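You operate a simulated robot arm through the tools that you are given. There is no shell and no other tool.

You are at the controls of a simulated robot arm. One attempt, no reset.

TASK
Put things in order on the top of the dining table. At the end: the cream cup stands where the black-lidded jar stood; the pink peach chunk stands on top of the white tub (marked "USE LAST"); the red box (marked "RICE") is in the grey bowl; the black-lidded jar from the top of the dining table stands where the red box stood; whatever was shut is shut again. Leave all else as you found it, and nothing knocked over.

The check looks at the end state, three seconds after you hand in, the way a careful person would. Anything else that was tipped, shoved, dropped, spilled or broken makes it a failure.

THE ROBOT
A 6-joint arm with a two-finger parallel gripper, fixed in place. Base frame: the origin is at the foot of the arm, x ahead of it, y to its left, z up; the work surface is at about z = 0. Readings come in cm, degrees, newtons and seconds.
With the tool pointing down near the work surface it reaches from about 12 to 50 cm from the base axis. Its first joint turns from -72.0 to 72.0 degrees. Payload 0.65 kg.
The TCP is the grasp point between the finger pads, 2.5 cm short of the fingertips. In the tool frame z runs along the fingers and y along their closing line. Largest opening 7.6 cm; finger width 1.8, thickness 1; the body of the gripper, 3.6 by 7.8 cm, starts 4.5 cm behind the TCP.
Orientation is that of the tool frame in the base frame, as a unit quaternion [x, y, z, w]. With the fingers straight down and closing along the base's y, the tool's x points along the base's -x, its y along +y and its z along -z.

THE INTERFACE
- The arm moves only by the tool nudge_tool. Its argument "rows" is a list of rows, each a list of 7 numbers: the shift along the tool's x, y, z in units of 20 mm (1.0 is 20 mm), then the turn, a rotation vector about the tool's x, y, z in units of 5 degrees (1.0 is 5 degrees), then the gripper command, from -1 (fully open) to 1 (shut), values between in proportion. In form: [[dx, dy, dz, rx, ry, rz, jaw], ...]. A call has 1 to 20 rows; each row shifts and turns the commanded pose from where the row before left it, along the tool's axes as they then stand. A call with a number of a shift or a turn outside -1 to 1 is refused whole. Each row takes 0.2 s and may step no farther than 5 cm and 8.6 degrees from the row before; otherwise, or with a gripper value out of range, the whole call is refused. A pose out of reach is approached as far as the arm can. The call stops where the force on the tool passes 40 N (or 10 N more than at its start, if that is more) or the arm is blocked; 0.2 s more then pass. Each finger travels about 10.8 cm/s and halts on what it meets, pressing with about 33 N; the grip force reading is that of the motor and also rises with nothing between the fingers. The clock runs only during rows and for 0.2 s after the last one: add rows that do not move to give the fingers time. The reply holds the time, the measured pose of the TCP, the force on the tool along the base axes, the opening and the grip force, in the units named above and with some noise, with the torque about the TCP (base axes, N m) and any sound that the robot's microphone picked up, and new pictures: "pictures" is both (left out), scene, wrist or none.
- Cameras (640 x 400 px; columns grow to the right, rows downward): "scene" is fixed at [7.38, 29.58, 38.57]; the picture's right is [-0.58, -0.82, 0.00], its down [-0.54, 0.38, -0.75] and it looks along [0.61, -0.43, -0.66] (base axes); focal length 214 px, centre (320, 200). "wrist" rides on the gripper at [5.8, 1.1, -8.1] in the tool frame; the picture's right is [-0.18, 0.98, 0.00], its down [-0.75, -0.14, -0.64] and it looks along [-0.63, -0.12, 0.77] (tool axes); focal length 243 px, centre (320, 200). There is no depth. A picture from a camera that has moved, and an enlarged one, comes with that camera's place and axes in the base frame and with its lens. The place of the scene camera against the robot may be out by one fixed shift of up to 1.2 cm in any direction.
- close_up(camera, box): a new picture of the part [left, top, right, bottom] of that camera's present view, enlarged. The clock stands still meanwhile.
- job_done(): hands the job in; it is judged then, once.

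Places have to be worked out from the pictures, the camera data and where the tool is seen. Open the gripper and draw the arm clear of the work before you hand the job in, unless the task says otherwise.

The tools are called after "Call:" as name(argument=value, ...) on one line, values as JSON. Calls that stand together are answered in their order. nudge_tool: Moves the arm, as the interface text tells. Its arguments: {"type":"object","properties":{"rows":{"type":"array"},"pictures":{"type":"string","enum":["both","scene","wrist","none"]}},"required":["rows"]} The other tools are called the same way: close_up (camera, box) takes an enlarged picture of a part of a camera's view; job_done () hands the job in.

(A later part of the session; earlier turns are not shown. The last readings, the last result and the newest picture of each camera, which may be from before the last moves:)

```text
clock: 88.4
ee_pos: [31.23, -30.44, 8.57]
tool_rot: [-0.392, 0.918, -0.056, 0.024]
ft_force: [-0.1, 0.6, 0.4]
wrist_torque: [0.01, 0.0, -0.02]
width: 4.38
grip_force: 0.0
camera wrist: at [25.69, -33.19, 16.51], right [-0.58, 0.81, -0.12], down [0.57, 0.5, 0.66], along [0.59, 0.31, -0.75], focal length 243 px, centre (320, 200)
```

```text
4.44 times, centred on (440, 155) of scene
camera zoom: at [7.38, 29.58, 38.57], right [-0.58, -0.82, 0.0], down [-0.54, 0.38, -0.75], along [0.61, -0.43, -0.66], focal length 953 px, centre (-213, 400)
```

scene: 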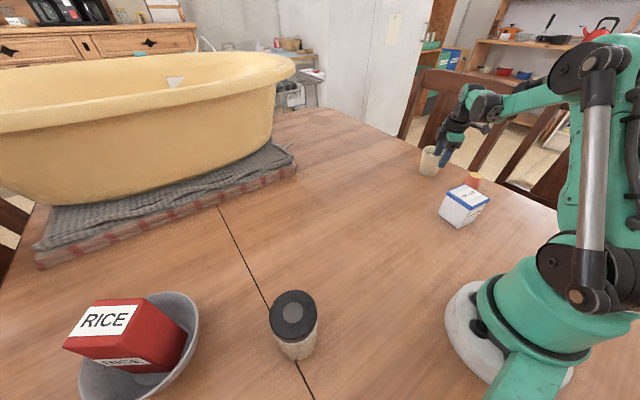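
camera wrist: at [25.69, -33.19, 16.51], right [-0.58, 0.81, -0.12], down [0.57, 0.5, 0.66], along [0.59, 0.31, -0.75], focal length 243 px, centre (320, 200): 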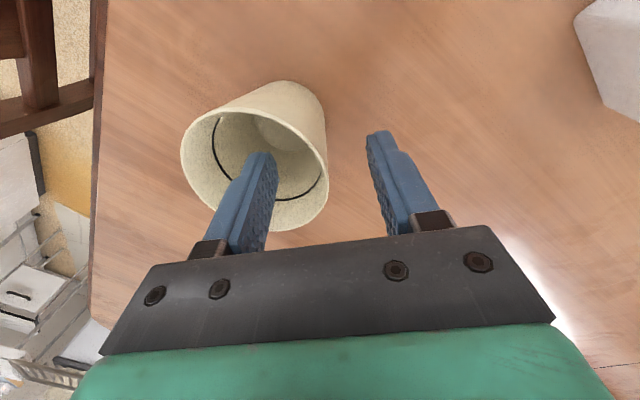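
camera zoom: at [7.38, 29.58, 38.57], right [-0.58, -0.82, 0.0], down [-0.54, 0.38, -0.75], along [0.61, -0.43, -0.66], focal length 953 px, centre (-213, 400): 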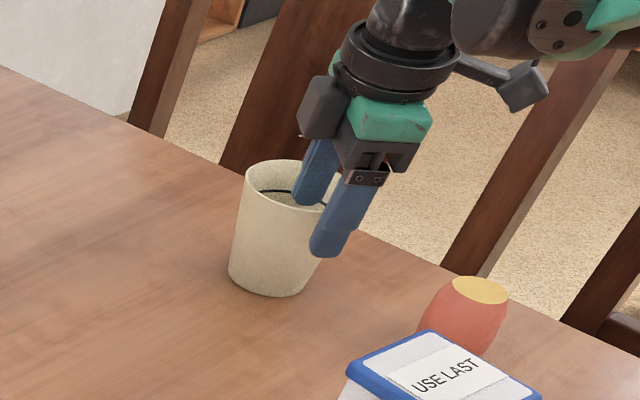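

One finger is inside and one outside, well centred on the wall. I go down the last 2.3 cm, aligned with the wall.

Call:
nudge_tool(rows=[[-0.003, 0.052, 0.566, 0, 0, 0, -0.158], [-0.003, 0.052, 0.566, 0, 0, 0, -0.158], [0, 0, 0, 0, 0, 0, -0.158]], pictures="both")

Call:
close_up(camera="wrist", box=[180, 60, 440, 260])

Call:
close_up(camera="scene", box=[390, 110, 490, 200])

```text
clock: 89.2
ee_pos: [31.27, -30.45, 6.37]
tool_rot: [-0.392, 0.918, -0.056, 0.024]
ft_force: [-0.7, -1.0, -0.1]
wrist_torque: [0.0, 0.01, 0.03]
width: 4.4
grip_force: 0.1
camera wrist: at [25.73, -33.19, 14.21], right [-0.58, 0.81, -0.12], down [0.57, 0.5, 0.66], along [0.59, 0.31, -0.75], focal length 243 px, centre (320, 200)
```

scene: 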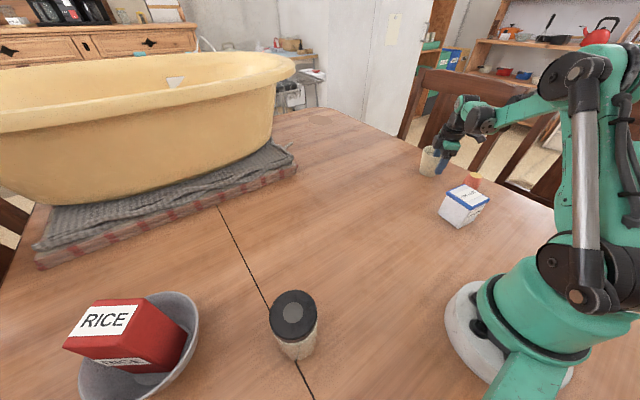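
wrist: 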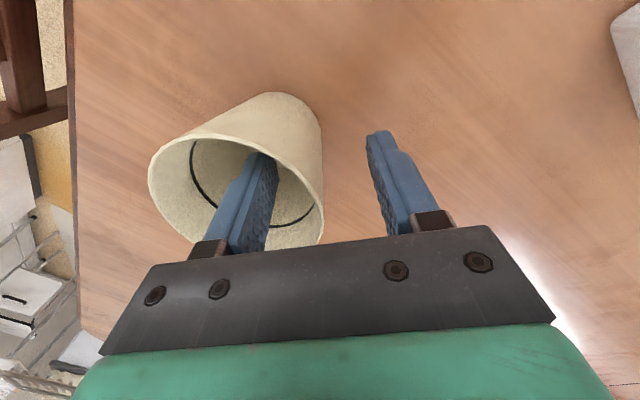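

```text
2.00 times, centred on (310, 160) of wrist
camera zoom: at [25.73, -33.19, 14.21], right [-0.58, 0.81, -0.12], down [0.57, 0.5, 0.66], along [0.59, 0.31, -0.75], focal length 485 px, centre (340, 280)
```

zoom: 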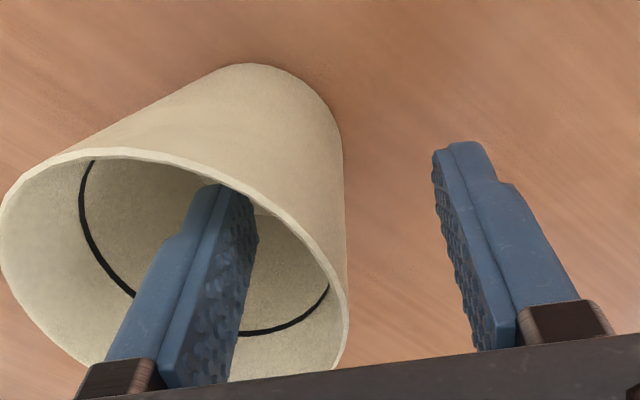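

```text
4.44 times, centred on (440, 155) of scene
camera zoom: at [7.38, 29.58, 38.57], right [-0.58, -0.82, 0.0], down [-0.54, 0.38, -0.75], along [0.61, -0.43, -0.66], focal length 953 px, centre (-213, 400)
```

zoom: 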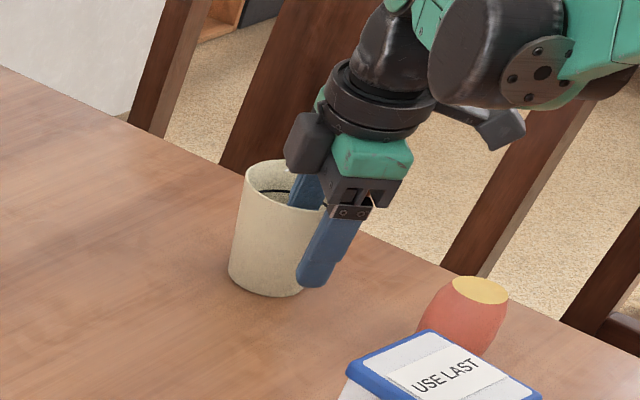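

The wall lies midway between the pads. I close slowly onto it.

Call:
nudge_tool(rows=[[0, 0, 0, 0, 0, 0, 0.2], [0, 0, 0, 0, 0, 0, 0.5], [0, 0, 0, 0, 0, 0, 0.7], [0, 0, 0, 0, 0, 0, 0.8], [0, 0, 0, 0, 0, 0, 0.85], [0, 0, 0, 0, 0, 0, 0.9], [0, 0, 0, 0, 0, 0, 1], [0, 0, 0, 0, 0, 0, 1], [0, 0, 0, 0, 0, 0, 1]], pictures="both")

Call:
close_up(camera="scene", box=[390, 110, 490, 200])

```text
clock: 91.2
ee_pos: [31.3, -30.43, 6.37]
tool_rot: [-0.392, 0.918, -0.056, 0.025]
ft_force: [1.3, -0.7, 4.1]
wrist_torque: [-0.28, -0.25, 0.0]
width: 0.17
grip_force: 26.7
camera wrist: at [25.73, -33.19, 14.23], right [-0.58, 0.81, -0.12], down [0.57, 0.5, 0.66], along [0.59, 0.31, -0.75], focal length 243 px, centre (320, 200)
```

scene: 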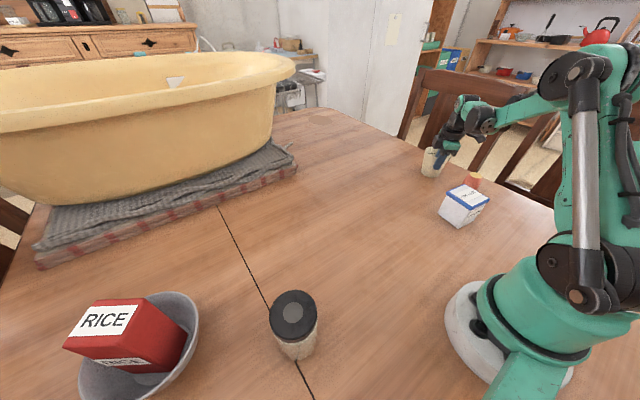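
wrist: 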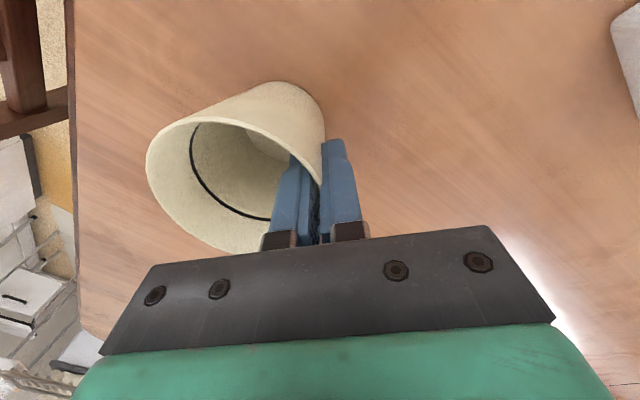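

```text
4.44 times, centred on (440, 155) of scene
camera zoom: at [7.37, 29.58, 38.57], right [-0.58, -0.82, 0.0], down [-0.54, 0.38, -0.75], along [0.61, -0.43, -0.66], focal length 953 px, centre (-213, 400)
```

zoom: 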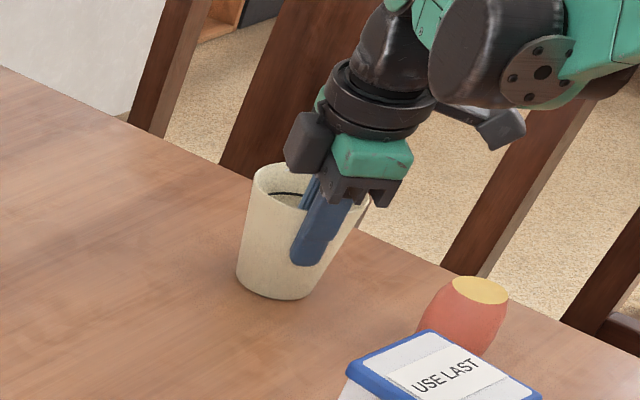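

The pads hold the thin wall (0.17 cm). I lift slowly by ~3 cm and check that the cup follows upright.

Call:
nudge_tool(rows=[[0, -0.02, -0.15, 0, 0, 0, 1], [0, -0.03, -0.25, 0, 0, 0, 1], [0, -0.049, -0.4, 0, 0, 0, 1], [0, -0.049, -0.4, 0, 0, 0, 1], [0, -0.03, -0.25, 0, 0, 0, 1], [0, 0, 0, 0, 0, 0, 1]], pictures="both")

Call:
close_up(camera="scene", box=[390, 110, 490, 200])

```text
clock: 92.6
ee_pos: [31.23, -30.35, 9.3]
tool_rot: [-0.391, 0.918, -0.056, 0.024]
ft_force: [-0.2, -0.3, -1.2]
wrist_torque: [0.02, 0.02, -0.03]
width: 0.19
grip_force: 25.8
camera wrist: at [25.73, -33.13, 17.16], right [-0.58, 0.81, -0.12], down [0.57, 0.5, 0.66], along [0.59, 0.31, -0.75], focal length 243 px, centre (320, 200)
```

scene: 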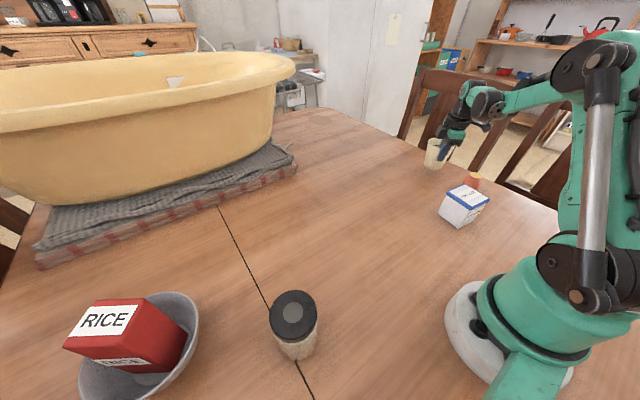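
wrist: 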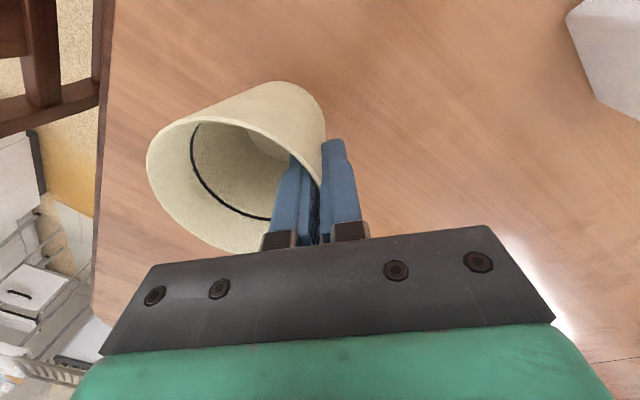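

```text
4.44 times, centred on (440, 155) of scene
camera zoom: at [7.38, 29.58, 38.57], right [-0.58, -0.82, 0.0], down [-0.54, 0.38, -0.75], along [0.61, -0.43, -0.66], focal length 953 px, centre (-213, 400)
```

zoom: 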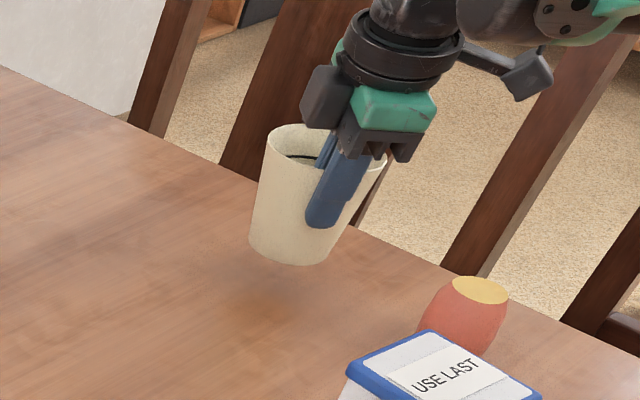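

The cup follows cleanly (1.2 N, no shift in the grip). I raise 1 cm more and swing it along an arc to the jar's old place, with the cup axis going to (43.85, -20.4).

Call:
nudge_tool(rows=[[0, -0.061, -0.496, 0, 0, 0, 1], [-0.772, -0.0655, 0.008, 0, -0.049, -0.397, 1], [-0.772, -0.0655, 0.008, 0, -0.049, -0.397, 1], [-0.772, -0.0655, 0.008, 0, -0.049, -0.397, 1], [-0.772, -0.0655, 0.008, 0, -0.049, -0.397, 1], [-0.772, -0.0655, 0.008, 0, -0.049, -0.397, 1], [-0.772, -0.0655, 0.008, 0, -0.049, -0.397, 1], [-0.772, -0.0655, 0.008, 0, -0.049, -0.397, 1], [-0.772, -0.0655, 0.008, 0, -0.049, -0.397, 1], [-0.772, -0.0655, 0.008, 0, -0.049, -0.397, 1], [-0.347, -0.03, 0.004, 0, -0.022, -0.179, 1], [0, 0, 0, 0, 0, 0, 1]], pictures="both")

Call:
close_up(camera="scene", box=[340, 90, 460, 200])

```text
clock: 95.2
ee_pos: [40.86, -19.32, 10.23]
tool_rot: [-0.538, 0.841, -0.051, 0.033]
ft_force: [0.4, -0.6, 0.2]
wrist_torque: [0.05, -0.01, -0.03]
width: 0.19
grip_force: 26.5
camera wrist: at [36.34, -23.69, 18.15], right [-0.81, 0.58, -0.12], down [0.37, 0.66, 0.66], along [0.46, 0.48, -0.75], focal length 243 px, centre (320, 200)
```

scene: 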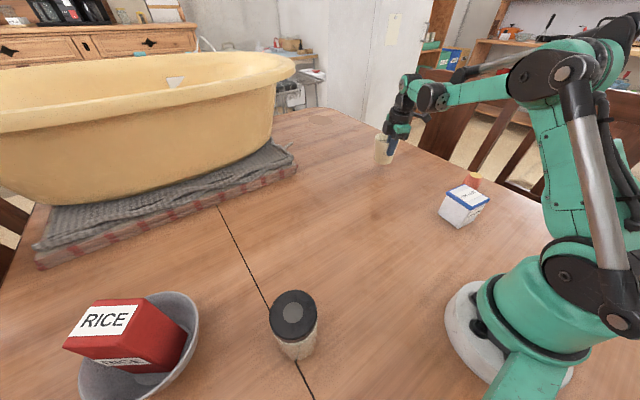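
wrist: 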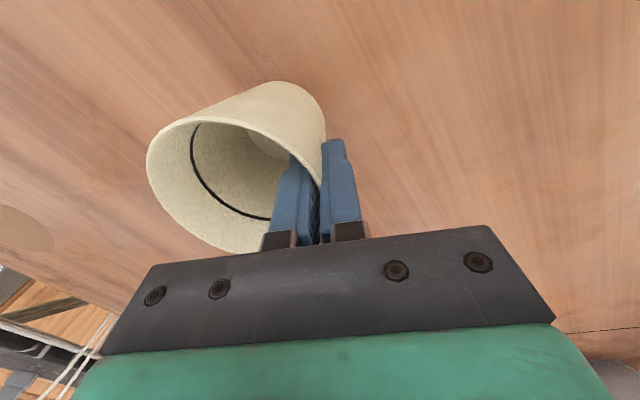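

```text
3.64 times, centred on (400, 145) of scene
camera zoom: at [7.38, 29.58, 38.57], right [-0.58, -0.82, 0.0], down [-0.54, 0.38, -0.75], along [0.61, -0.43, -0.66], focal length 780 px, centre (29, 400)
```

zoom: 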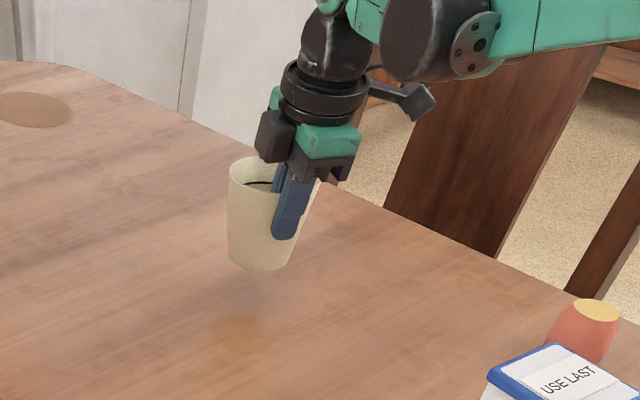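

I correct by 4.5 mm sideways and lower the cup to about 5 mm above the table.

Call:
nudge_tool(rows=[[-0.109, 0.033, -0.004, 0, 0, 0, 1], [-0.109, 0.033, -0.004, 0, 0, 0, 1], [0, 0.03, 0.25, 0, 0, 0, 1], [0, 0.055, 0.45, 0, 0, 0, 1], [0, 0.055, 0.45, 0, 0, 0, 1], [0, 0.043, 0.35, 0, 0, 0, 1], [0, 0.015, 0.12, 0, 0, 0, 1], [0, 0, 0, 0, 0, 0, 1]], pictures="both")

Call:
close_up(camera="scene", box=[350, 120, 510, 240])

```text
clock: 97.0
ee_pos: [40.87, -18.96, 6.88]
tool_rot: [-0.538, 0.841, -0.052, 0.033]
ft_force: [0.3, 0.1, -0.3]
wrist_torque: [0.02, -0.03, 0.0]
width: 0.21
grip_force: 25.7
camera wrist: at [36.44, -23.34, 14.85], right [-0.81, 0.58, -0.12], down [0.37, 0.66, 0.66], along [0.46, 0.48, -0.75], focal length 243 px, centre (320, 200)
```

scene: 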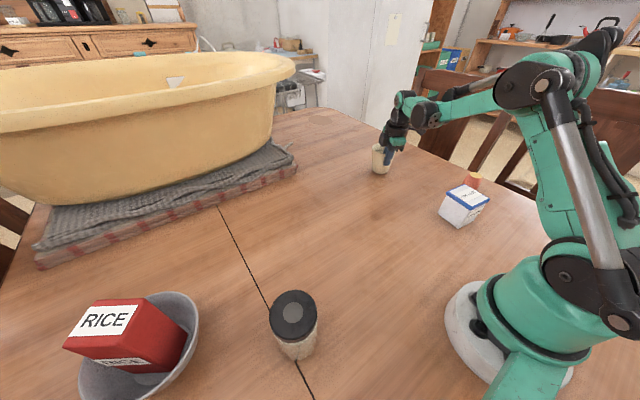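
wrist: 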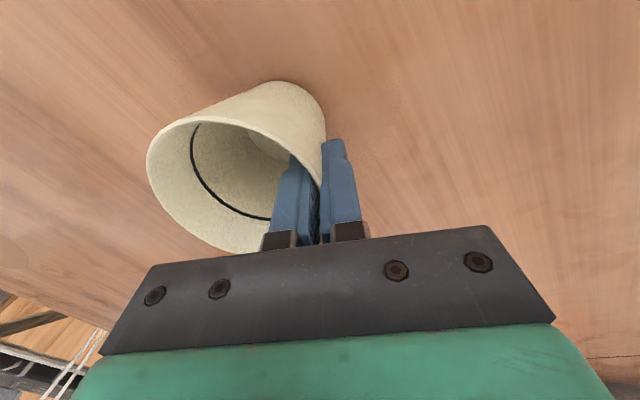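

```text
3.33 times, centred on (430, 180) of scene
camera zoom: at [7.38, 29.58, 38.57], right [-0.58, -0.82, 0.0], down [-0.54, 0.38, -0.75], along [0.61, -0.43, -0.66], focal length 715 px, centre (-47, 267)
```

zoom: 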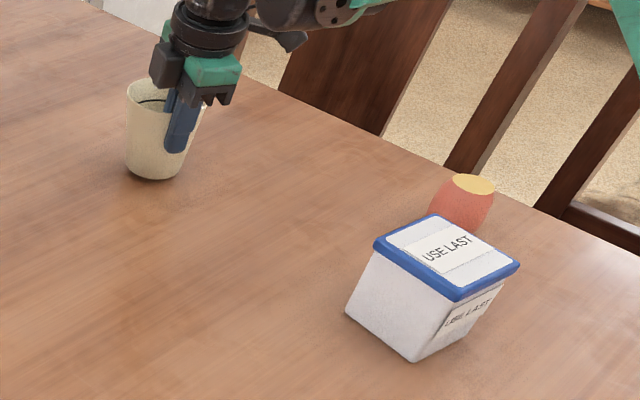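

Compared with the jar's original picture, the cup base is a few pixels short. I nudge it 3 mm outward and then feel for the table.

Call:
nudge_tool(rows=[[0, -0.149, 0.018, 0, 0, 0, 1], [0, 0.012, 0.1, 0, 0, 0, 1], [0, 0, 0, 0, 0, 0, 1]], pictures="none")

```text
clock: 97.8
ee_pos: [41.07, -19.09, 6.71]
tool_rot: [-0.537, 0.842, -0.052, 0.033]
ft_force: [-0.5, -0.1, -0.6]
wrist_torque: [-0.01, 0.02, 0.02]
width: 0.2
grip_force: 26.2
```

Call:
nudge_tool(rows=[[0, 0.012, 0.1, 0, 0, 0, 1], [0, 0, 0, 0, 0, 0, 1]], pictures="none")

```text
clock: 98.4
ee_pos: [41.19, -18.88, 6.56]
tool_rot: [-0.536, 0.842, -0.052, 0.033]
ft_force: [0.0, -0.5, -0.6]
wrist_torque: [0.0, -0.01, -0.01]
width: 0.19
grip_force: 26.5
```

Call:
nudge_tool(rows=[[0, 0.008, 0.07, 0, 0, 0, 1], [0, 0, 0, 0, 0, 0, 1]], pictures="none")

```text
clock: 99.0
ee_pos: [41.04, -18.92, 6.41]
tool_rot: [-0.537, 0.842, -0.051, 0.032]
ft_force: [-0.1, 0.3, -1.2]
wrist_torque: [-0.02, 0.02, 0.0]
width: 0.16
grip_force: 26.5
```

Call:
nudge_tool(rows=[[0, 0.006, 0.05, 0, 0, 0, 1], [0, 0, 0, 0, 0, 0, 1]], pictures="none")

```text
clock: 99.6
ee_pos: [41.04, -18.94, 6.28]
tool_rot: [-0.537, 0.842, -0.051, 0.033]
ft_force: [-5.4, 3.9, 20.1]
wrist_torque: [-0.14, -0.35, 0.03]
width: 0.23
grip_force: 26.5
```

Table contact. I ease off by under a millimetre.

Call:
nudge_tool(rows=[[0, -0.004, -0.032, 0, 0, 0, 1], [0, 0, 0, 0, 0, 0, 1]], pictures="both")

Call:
close_up(camera="scene", box=[350, 120, 510, 240])

```text
clock: 100.2
ee_pos: [41.22, -18.92, 6.34]
tool_rot: [-0.537, 0.841, -0.052, 0.033]
ft_force: [-1.3, 1.2, 8.1]
wrist_torque: [-0.13, -0.29, 0.03]
width: 0.19
grip_force: 25.8
camera wrist: at [36.69, -23.45, 14.22], right [-0.81, 0.58, -0.12], down [0.37, 0.66, 0.66], along [0.46, 0.48, -0.75], focal length 243 px, centre (320, 200)
```

scene: 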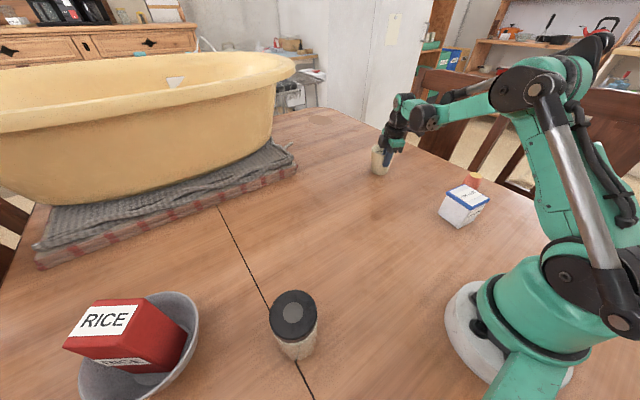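
wrist: 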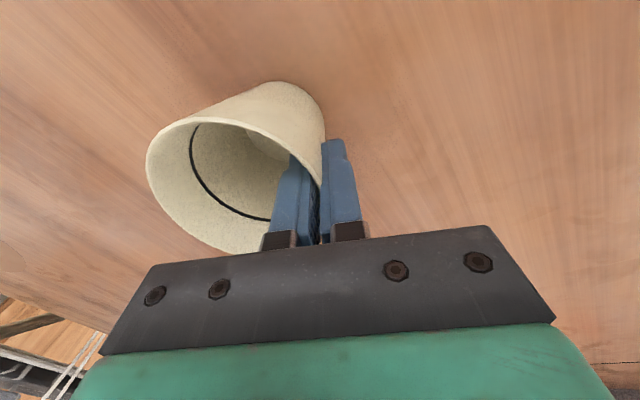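

```text
3.33 times, centred on (430, 180) of scene
camera zoom: at [7.37, 29.58, 38.57], right [-0.58, -0.82, 0.0], down [-0.54, 0.38, -0.75], along [0.61, -0.43, -0.66], focal length 715 px, centre (-47, 267)
```

zoom: 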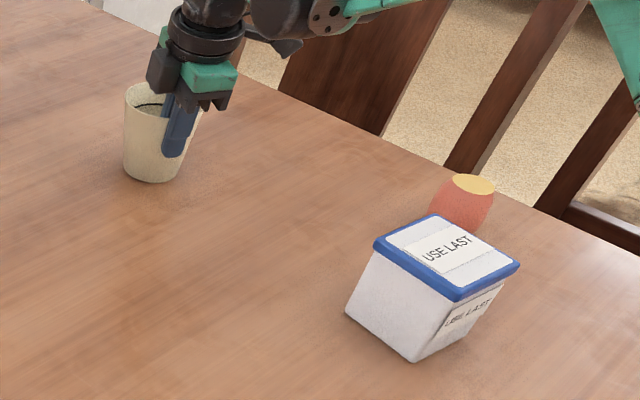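

The cup base now lines up with the jar's old footprint within a few millimetres. I open the fingers gradually to about 4.4 cm, since the inner finger has room inside the cup.

Call:
nudge_tool(rows=[[0, -0.002, -0.016, 0, 0, 0, 1], [0, 0, 0, 0, 0, 0, 0.9], [0, 0, 0, 0, 0, 0, 0.8], [0, 0, 0, 0, 0, 0, 0.5], [0, 0, 0, 0, 0, 0, 0.1], [0, 0, 0, 0, 0, 0, -0.15], [0, 0, 0, 0, 0, 0, -0.15]], pictures="both")

Call:
close_up(camera="scene", box=[350, 120, 510, 240])

```text
clock: 101.8
ee_pos: [41.06, -18.99, 6.22]
tool_rot: [-0.538, 0.841, -0.051, 0.033]
ft_force: [0.1, -0.2, 0.1]
wrist_torque: [0.02, -0.04, -0.01]
width: 4.39
grip_force: 0.1
camera wrist: at [36.65, -23.45, 14.25], right [-0.81, 0.58, -0.12], down [0.37, 0.66, 0.66], along [0.46, 0.48, -0.75], focal length 243 px, centre (320, 200)
```

scene: 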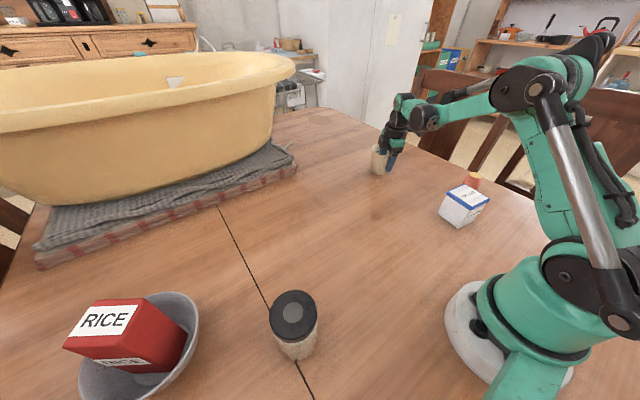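
wrist: 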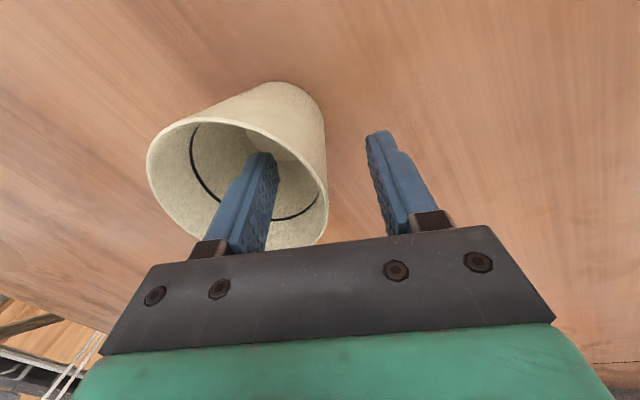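

```text
3.33 times, centred on (430, 180) of scene
camera zoom: at [7.38, 29.58, 38.57], right [-0.58, -0.82, 0.0], down [-0.54, 0.38, -0.75], along [0.61, -0.43, -0.66], focal length 715 px, centre (-47, 267)
```

zoom: 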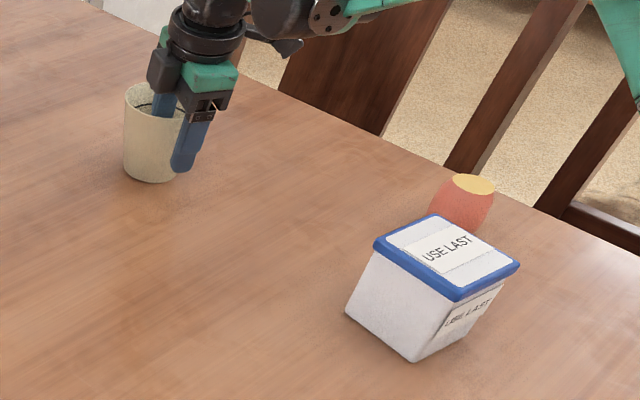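

The cup is released and stands upright. I withdraw back along the finger axis (parallel to the wall) until clear.

Call:
nudge_tool(rows=[[0, 0, -0.4, 0, 0, 0, -0.15], [0, 0, -0.6, 0, 0, 0, -0.15], [0, 0, -1, 0, 0, 0, -0.15], [0, 0, -1, 0, 0, 0, -0.15], [0, 0, -1, 0, 0, 0, -0.15], [0, 0, 0, 0, 0, 0, -0.15]], pictures="both")

Call:
close_up(camera="scene", box=[350, 120, 510, 240])

```text
clock: 103.2
ee_pos: [40.31, -18.63, 14.16]
tool_rot: [-0.537, 0.842, -0.051, 0.033]
ft_force: [-0.2, -0.2, -1.1]
wrist_torque: [0.02, 0.01, 0.03]
width: 4.37
grip_force: 0.0
camera wrist: at [35.88, -22.98, 22.08], right [-0.81, 0.58, -0.12], down [0.37, 0.66, 0.66], along [0.46, 0.48, -0.75], focal length 243 px, centre (320, 200)
```

scene: 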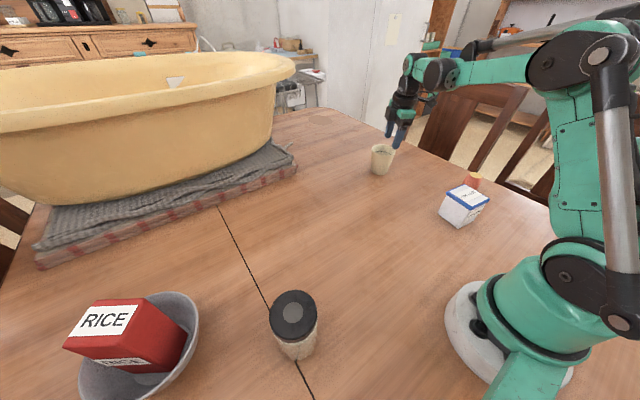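
wrist: 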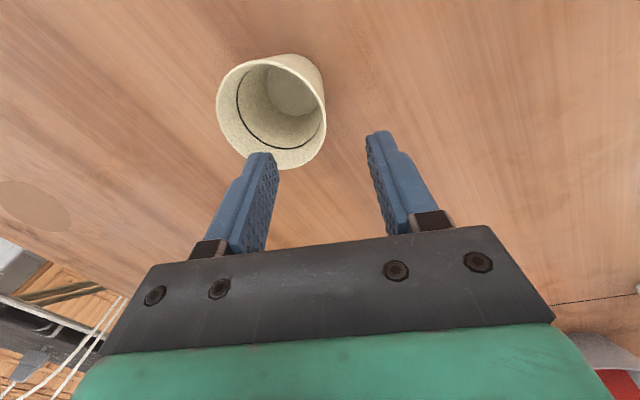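

```text
3.33 times, centred on (430, 180) of scene
camera zoom: at [7.38, 29.58, 38.57], right [-0.58, -0.82, 0.0], down [-0.54, 0.38, -0.75], along [0.61, -0.43, -0.66], focal length 715 px, centre (-47, 267)
```

zoom: 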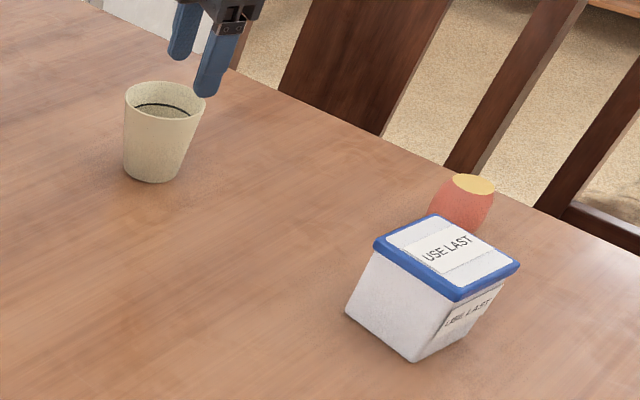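

The cup stands exactly in the jar's old place. Now the peach chunk: I level the tool, turn to yaw 32 and move over toward (22, -35), opening the gripper fully.

Call:
nudge_tool(rows=[[0, 0, -0.5, -1, 0, 0, -0.15], [0, 0, -0.5, -0.4, 0, 0, -0.15], [0, 0, -0.5, 0, 0, 1, -0.15], [0, 0, -0.5, 0, 0, 1, -0.15], [0, 0, 0, 0, 0, 1, -1], [0, 0, 0, 0, 0, 1, -1], [0, 0, 0, 0, 0, 1, -1], [0, 0, 0, 0, 0, 1, -1], [0, 0, 0, 0, 0, 0.64, -1], [0.987, -0.14, 0, 0, 0, 0, -1], [0.987, -0.14, 0, 0, 0, 0, -1], [0.987, -0.14, 0, 0, 0, 0, -1], [0.987, -0.14, 0, 0, 0, 0, -1], [0.987, -0.14, 0, 0, 0, 0, -1], [0.987, -0.14, 0, 0, 0, 0, -1], [0.987, -0.14, 0, 0, 0, 0, -1], [0.987, -0.14, 0, 0, 0, 0, -1], [0.987, -0.14, 0, 0, 0, 0, -1], [0.987, -0.14, 0, 0, 0, 0, -1], [0.987, -0.14, 0, 0, 0, 0, -1]], pictures="both")

```text
clock: 107.4
ee_pos: [23.24, -32.57, 18.35]
tool_rot: [-0.275, 0.962, 0.0, 0.0]
ft_force: [-0.6, 0.0, 0.4]
wrist_torque: [0.01, -0.01, 0.03]
width: 7.62
grip_force: 0.0
camera wrist: at [17.62, -34.76, 26.4], right [-0.36, 0.93, 0.0], down [0.71, 0.28, 0.64], along [0.6, 0.23, -0.77], focal length 243 px, centre (320, 200)
```

scene: 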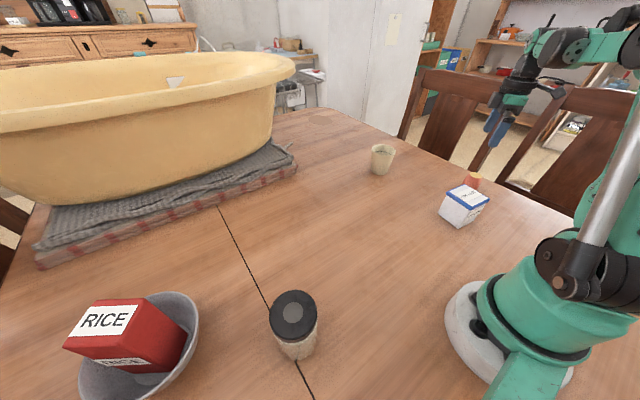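
wrist: 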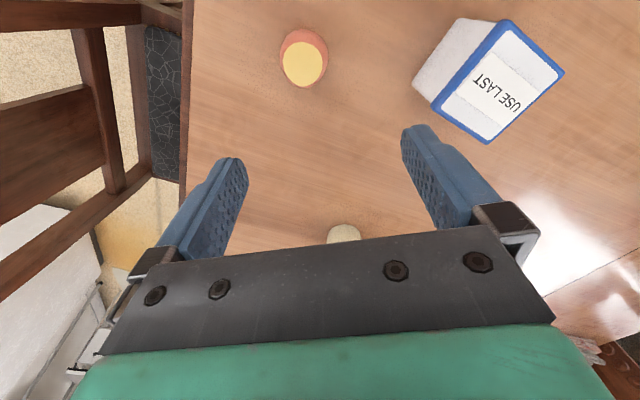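

Call:
close_up(camera="wrist", box=[220, 0, 420, 140])

Call:
close_up(camera="wrist", box=[390, 0, 590, 160])

```text
2.86 times, centred on (320, 70) of wrist
camera zoom: at [17.62, -34.76, 26.4], right [-0.36, 0.93, 0.0], down [0.71, 0.28, 0.64], along [0.6, 0.23, -0.77], focal length 693 px, centre (320, 571)
```

zoom: 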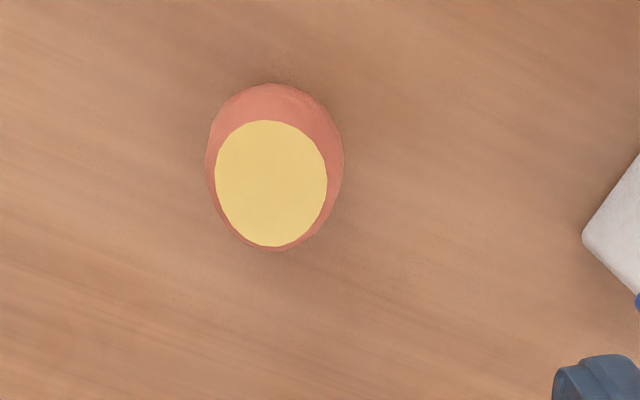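

```text
2.50 times, centred on (490, 80) of wrist
camera zoom: at [17.62, -34.76, 26.4], right [-0.36, 0.93, 0.0], down [0.71, 0.28, 0.64], along [0.6, 0.23, -0.77], focal length 606 px, centre (-105, 500)
```

zoom: 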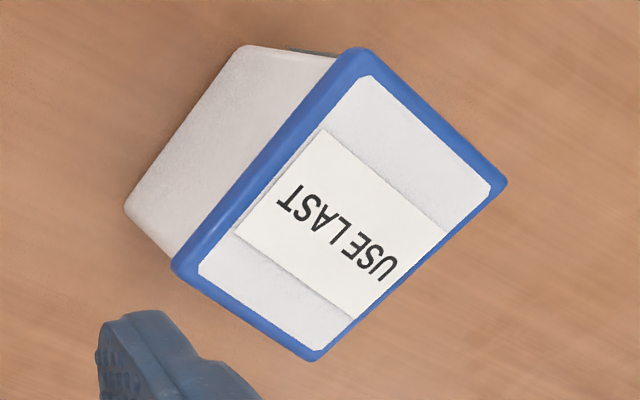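

The peach chunk is about 4.3 cm wide and 4 cm tall, at (22.15, -34.5). The tub lid is 6.5 cm square, centred at (17.85, -20.2), with its top at ≈6.5. I move over the peach and down to z≈9.

Call:
nudge_tool(rows=[[0.194, -0.106, 0.935, 0, 0, 0, -1], [0.194, -0.106, 0.935, 0, 0, 0, -1], [0.194, -0.106, 0.935, 0, 0, 0, -1], [0.194, -0.106, 0.935, 0, 0, 0, -1], [0.194, -0.106, 0.935, 0, 0, 0, -1], [0, 0, 0, 0, 0, 0, -1]], pictures="both")

Call:
close_up(camera="wrist", box=[220, 40, 420, 240])

```text
clock: 108.8
ee_pos: [22.21, -34.67, 8.92]
tool_rot: [-0.275, 0.961, 0.0, 0.0]
ft_force: [0.0, -0.7, -0.1]
wrist_torque: [-0.01, 0.0, 0.01]
width: 7.6
grip_force: 0.0
camera wrist: at [16.59, -36.73, 17.04], right [-0.36, 0.93, 0.0], down [0.71, 0.28, 0.64], along [0.6, 0.23, -0.77], focal length 243 px, centre (320, 200)
```

scene: 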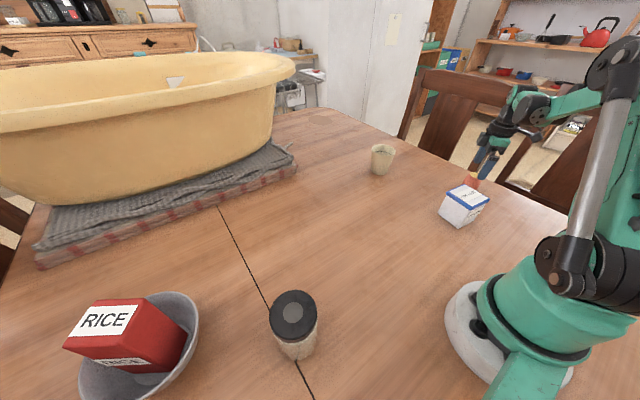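
wrist: 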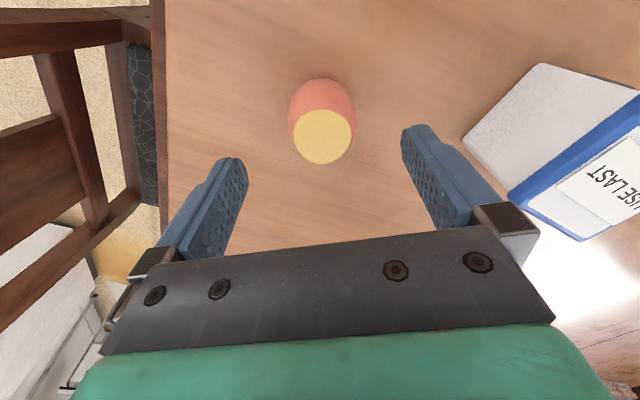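

```text
2.00 times, centred on (320, 140) of wrist
camera zoom: at [16.59, -36.73, 17.04], right [-0.36, 0.93, 0.0], down [0.71, 0.28, 0.64], along [0.6, 0.23, -0.77], focal length 485 px, centre (320, 320)
```

zoom: 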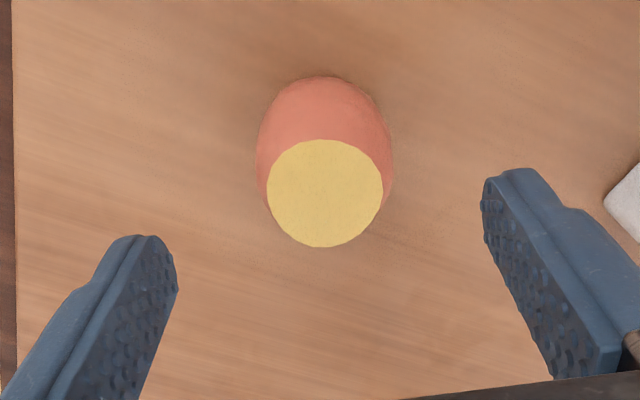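

The peach is centred between the fingers to within 2 mm. I descend to z≈3.0 (tips ~0.5 cm above the table) and close gently.

Call:
nudge_tool(rows=[[0, 0.025, 0.98, 0, 0, 0, -1], [0, 0.025, 0.98, 0, 0, 0, -1], [0, 0.025, 0.98, 0, 0, 0, -1], [0, 0, 0, 0, 0, 0, -1]], pictures="both")

Call:
close_up(camera="wrist", box=[180, 60, 460, 260])

```text
clock: 109.8
ee_pos: [22.04, -34.35, 3.19]
tool_rot: [-0.276, 0.961, 0.0, 0.0]
ft_force: [-0.4, 0.5, -0.2]
wrist_torque: [0.01, 0.0, -0.01]
width: 7.58
grip_force: 0.0
camera wrist: at [16.46, -36.51, 11.12], right [-0.36, 0.93, 0.0], down [0.71, 0.28, 0.64], along [0.6, 0.23, -0.77], focal length 243 px, centre (320, 200)
```

scene: 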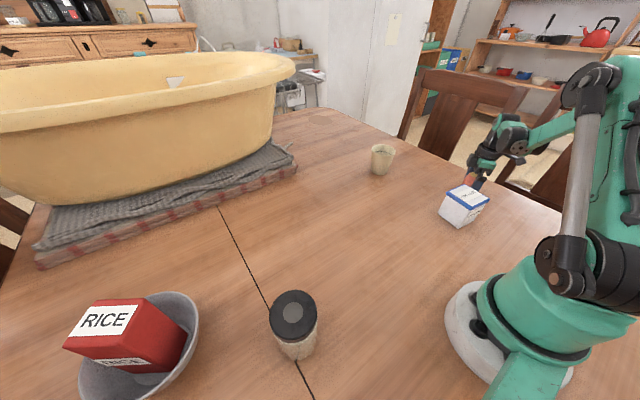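
wrist: 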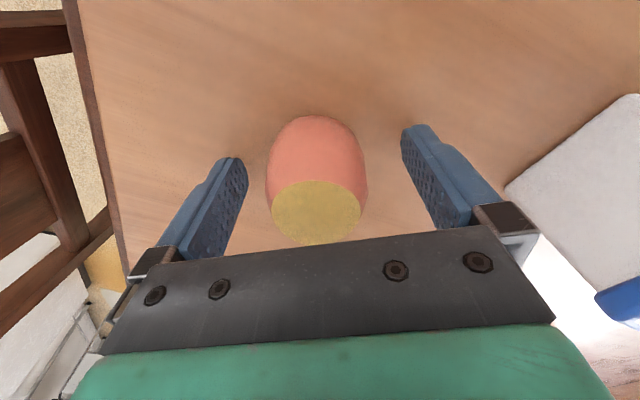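

```text
2.00 times, centred on (320, 160) of wrist
camera zoom: at [16.46, -36.51, 11.12], right [-0.36, 0.93, 0.0], down [0.71, 0.28, 0.64], along [0.6, 0.23, -0.77], focal length 485 px, centre (320, 280)
```

zoom: 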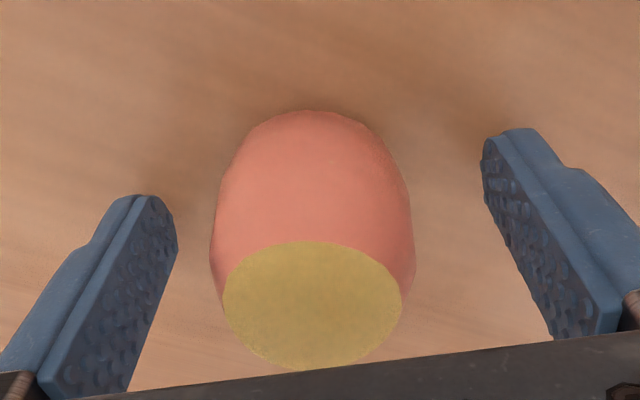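

The peach sits ~1.5 mm toward one finger. I correct that and close gently to find the contact width.

Call:
nudge_tool(rows=[[0, -0.075, 0.09, 0, 0, 0, -1], [0, 0, 0, 0, 0, 0, -0.6], [0, 0, 0, 0, 0, 0, -0.35], [0, 0, 0, 0, 0, 0, -0.22], [0, 0, 0, 0, 0, 0, -0.16], [0, 0, 0, 0, 0, 0, -0.12], [0, 0, 0, 0, 0, 0, -0.1], [0, 0, 0, 0, 0, 0, -0.1]], pictures="wrist")

```text
clock: 111.6
ee_pos: [22.19, -34.52, 2.79]
tool_rot: [-0.275, 0.962, -0.001, 0.0]
ft_force: [0.2, 0.4, -0.2]
wrist_torque: [0.01, 0.02, -0.03]
width: 4.18
grip_force: 0.1
camera wrist: at [16.55, -36.65, 10.98], right [-0.36, 0.93, 0.0], down [0.71, 0.28, 0.64], along [0.6, 0.23, -0.77], focal length 243 px, centre (320, 200)
```

wrist: 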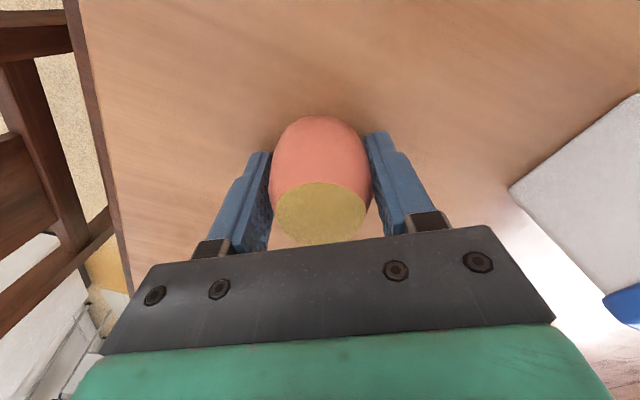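

Call:
nudge_tool(rows=[[0, 0, 0, 0, 0, 0, -0.06], [0, 0, 0, 0, 0, 0, -0.03], [0, 0, 0, 0, 0, 0, -0.03]], pictures="none")

```text
clock: 112.4
ee_pos: [22.26, -34.49, 2.83]
tool_rot: [-0.274, 0.962, 0.0, 0.0]
ft_force: [0.0, -0.1, 0.8]
wrist_torque: [0.04, 0.0, 0.01]
width: 4.01
grip_force: 19.5
```

Contact at 4.0 cm with ~20 N, plenty for such a light piece. I lift it slowly by 10 cm.

Call:
nudge_tool(rows=[[0, 0, -0.2, 0, 0, 0, -0.03], [0, 0, -0.4, 0, 0, 0, -0.03], [0, 0, -0.7, 0, 0, 0, -0.03], [0, 0, -0.8, 0, 0, 0, -0.03], [0, 0, -0.8, 0, 0, 0, -0.03], [0, 0, -0.8, 0, 0, 0, -0.03], [0, 0, -0.8, 0, 0, 0, -0.03], [0, 0, -0.5, 0, 0, 0, -0.03], [0, 0, 0, 0, 0, 0, -0.03]], pictures="both")

Call:
close_up(camera="wrist", box=[180, 60, 460, 260])

```text
clock: 114.4
ee_pos: [22.25, -34.53, 12.92]
tool_rot: [-0.275, 0.962, 0.0, 0.0]
ft_force: [-0.6, 0.7, -1.3]
wrist_torque: [0.01, -0.01, -0.02]
width: 4.0
grip_force: 0.7
camera wrist: at [16.68, -36.61, 21.03], right [-0.36, 0.93, 0.0], down [0.71, 0.28, 0.64], along [0.6, 0.23, -0.77], focal length 243 px, centre (320, 200)
```

scene: 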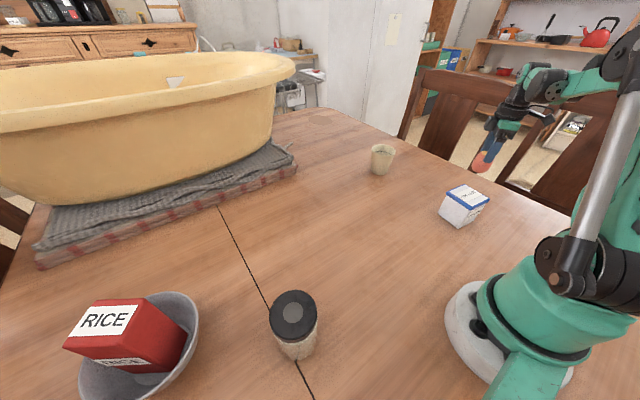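
wrist: 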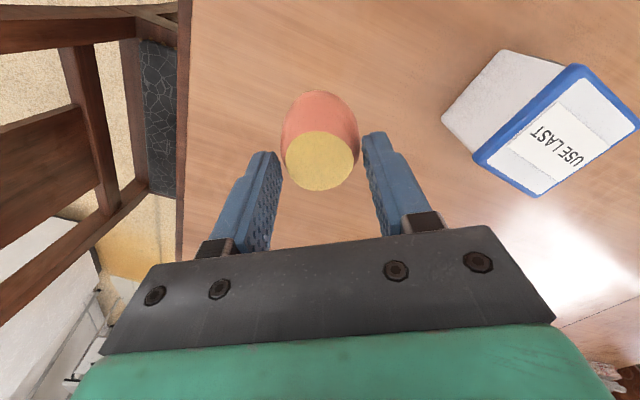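

```text
2.00 times, centred on (320, 160) of wrist
camera zoom: at [16.68, -36.61, 21.03], right [-0.36, 0.93, 0.0], down [0.71, 0.28, 0.64], along [0.6, 0.23, -0.77], focal length 485 px, centre (320, 280)
```

zoom: 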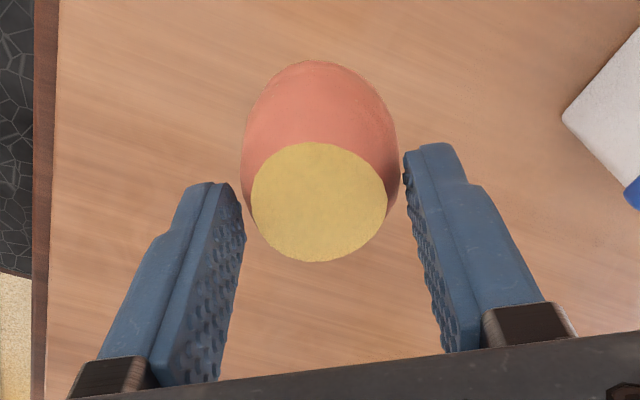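

The peach has slid far down in the pads because the grip relaxed to 0.7 N. I lower it at once to shorten any possible drop, then reassess.

Call:
nudge_tool(rows=[[0, 0, 0.8, 0, 0, 0, -0.03], [0, 0, 1, 0, 0, 0, -0.03]], pictures="both")

Call:
close_up(camera="wrist", box=[180, 60, 460, 260])

```text
clock: 115.0
ee_pos: [22.12, -34.39, 9.23]
tool_rot: [-0.275, 0.962, 0.001, 0.001]
ft_force: [0.1, 0.1, -1.4]
wrist_torque: [0.02, -0.01, -0.04]
width: 3.9
grip_force: 0.0
camera wrist: at [16.58, -36.57, 17.34], right [-0.36, 0.93, 0.0], down [0.71, 0.28, 0.64], along [0.6, 0.23, -0.77], focal length 243 px, centre (320, 200)
```

scene: 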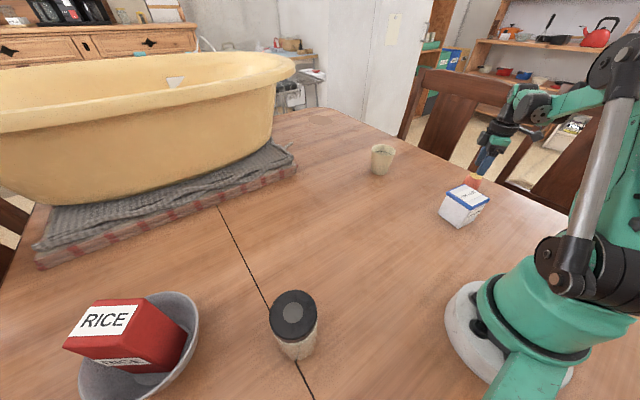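
wrist: 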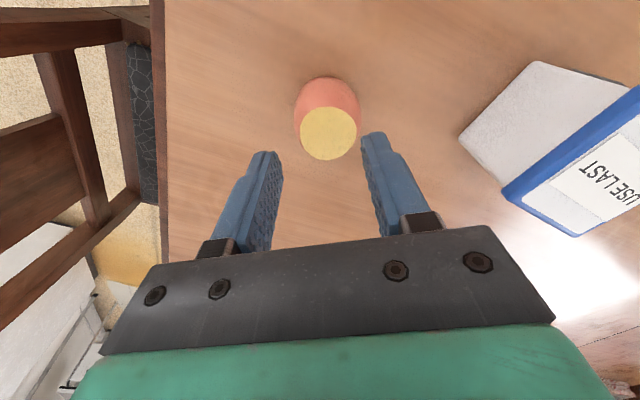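

```text
2.00 times, centred on (320, 160) of wrist
camera zoom: at [16.58, -36.57, 17.34], right [-0.36, 0.93, 0.0], down [0.71, 0.28, 0.64], along [0.6, 0.23, -0.77], focal length 485 px, centre (320, 280)
```

zoom: 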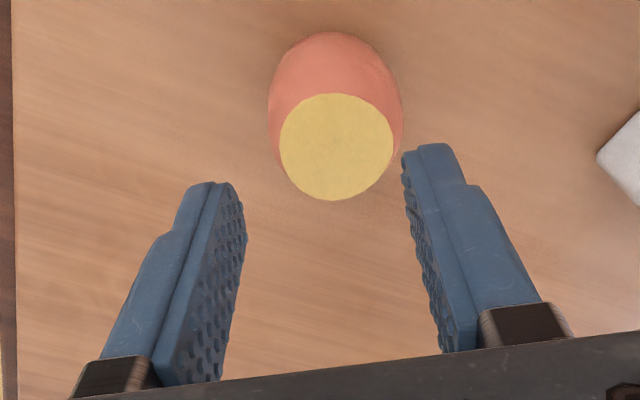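

The peach slipped out, but it landed upright on its spot at about (21.95, -34.0). I reopen, re-centre and regrip with full force this time.

Call:
nudge_tool(rows=[[0, 0, 0, 0, 0, 0, -1], [0, 0, 0, 0, 0, 0, -1], [-0.008, 0.0525, 0.5, 0, 0, 0, -1], [-0.008, 0.0525, 0.5, 0, 0, 0, -1], [-0.008, 0.0525, 0.5, 0, 0, 0, -1], [-0.008, 0.0525, 0.5, 0, 0, 0, -1], [0, 0, 0, 0, 0, 0, -1]], pictures="both")

Call:
close_up(camera="wrist", box=[180, 60, 460, 260])

Call:
close_up(camera="scene", box=[430, 130, 530, 230])

```text
clock: 116.6
ee_pos: [21.96, -33.88, 5.12]
tool_rot: [-0.275, 0.961, 0.001, 0.0]
ft_force: [0.0, -0.7, 0.4]
wrist_torque: [-0.01, -0.01, 0.01]
width: 7.61
grip_force: 0.0
camera wrist: at [16.34, -36.14, 13.33], right [-0.36, 0.93, 0.0], down [0.71, 0.28, 0.64], along [0.6, 0.23, -0.77], focal length 243 px, centre (320, 200)
```

scene: 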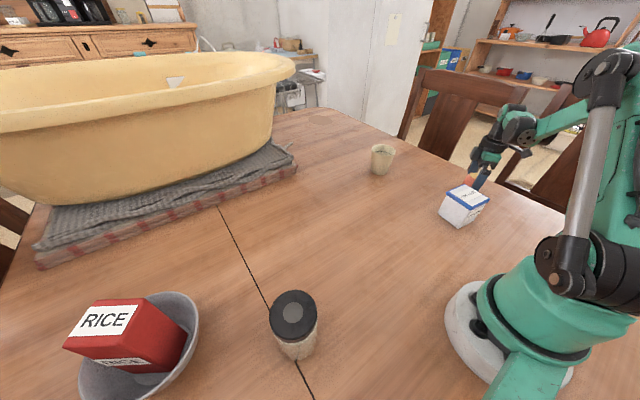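
wrist: 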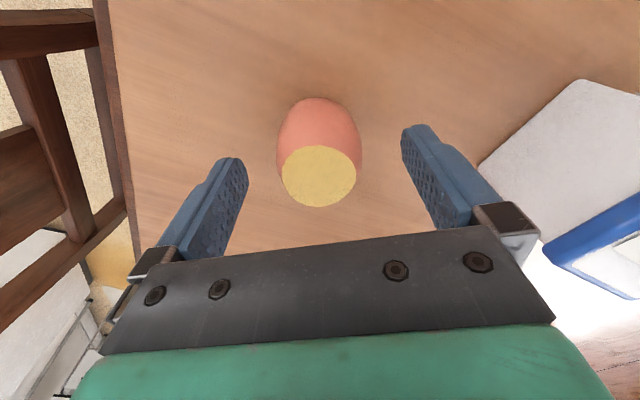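

```text
2.00 times, centred on (320, 160) of wrist
camera zoom: at [16.34, -36.14, 13.33], right [-0.36, 0.93, 0.0], down [0.71, 0.28, 0.64], along [0.6, 0.23, -0.77], focal length 485 px, centre (320, 280)
```

zoom: 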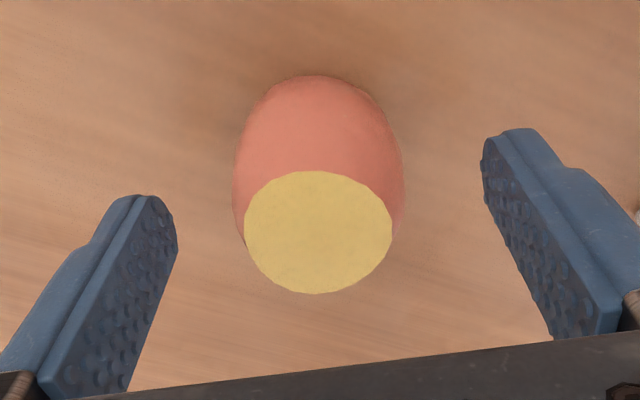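

```text
4.00 times, centred on (480, 180) of scene
camera zoom: at [7.38, 29.58, 38.57], right [-0.58, -0.82, 0.0], down [-0.54, 0.38, -0.75], along [0.61, -0.43, -0.66], focal length 858 px, centre (-320, 280)
```

zoom: 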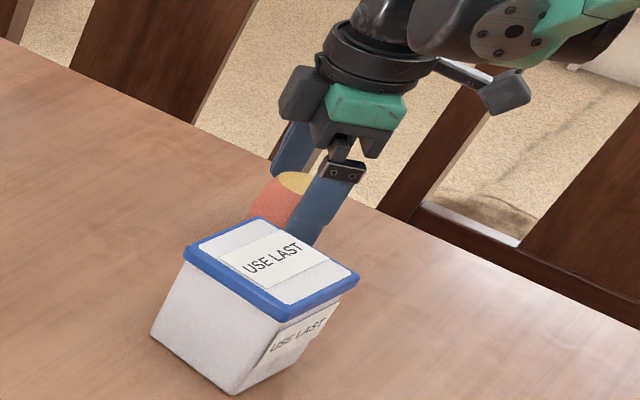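

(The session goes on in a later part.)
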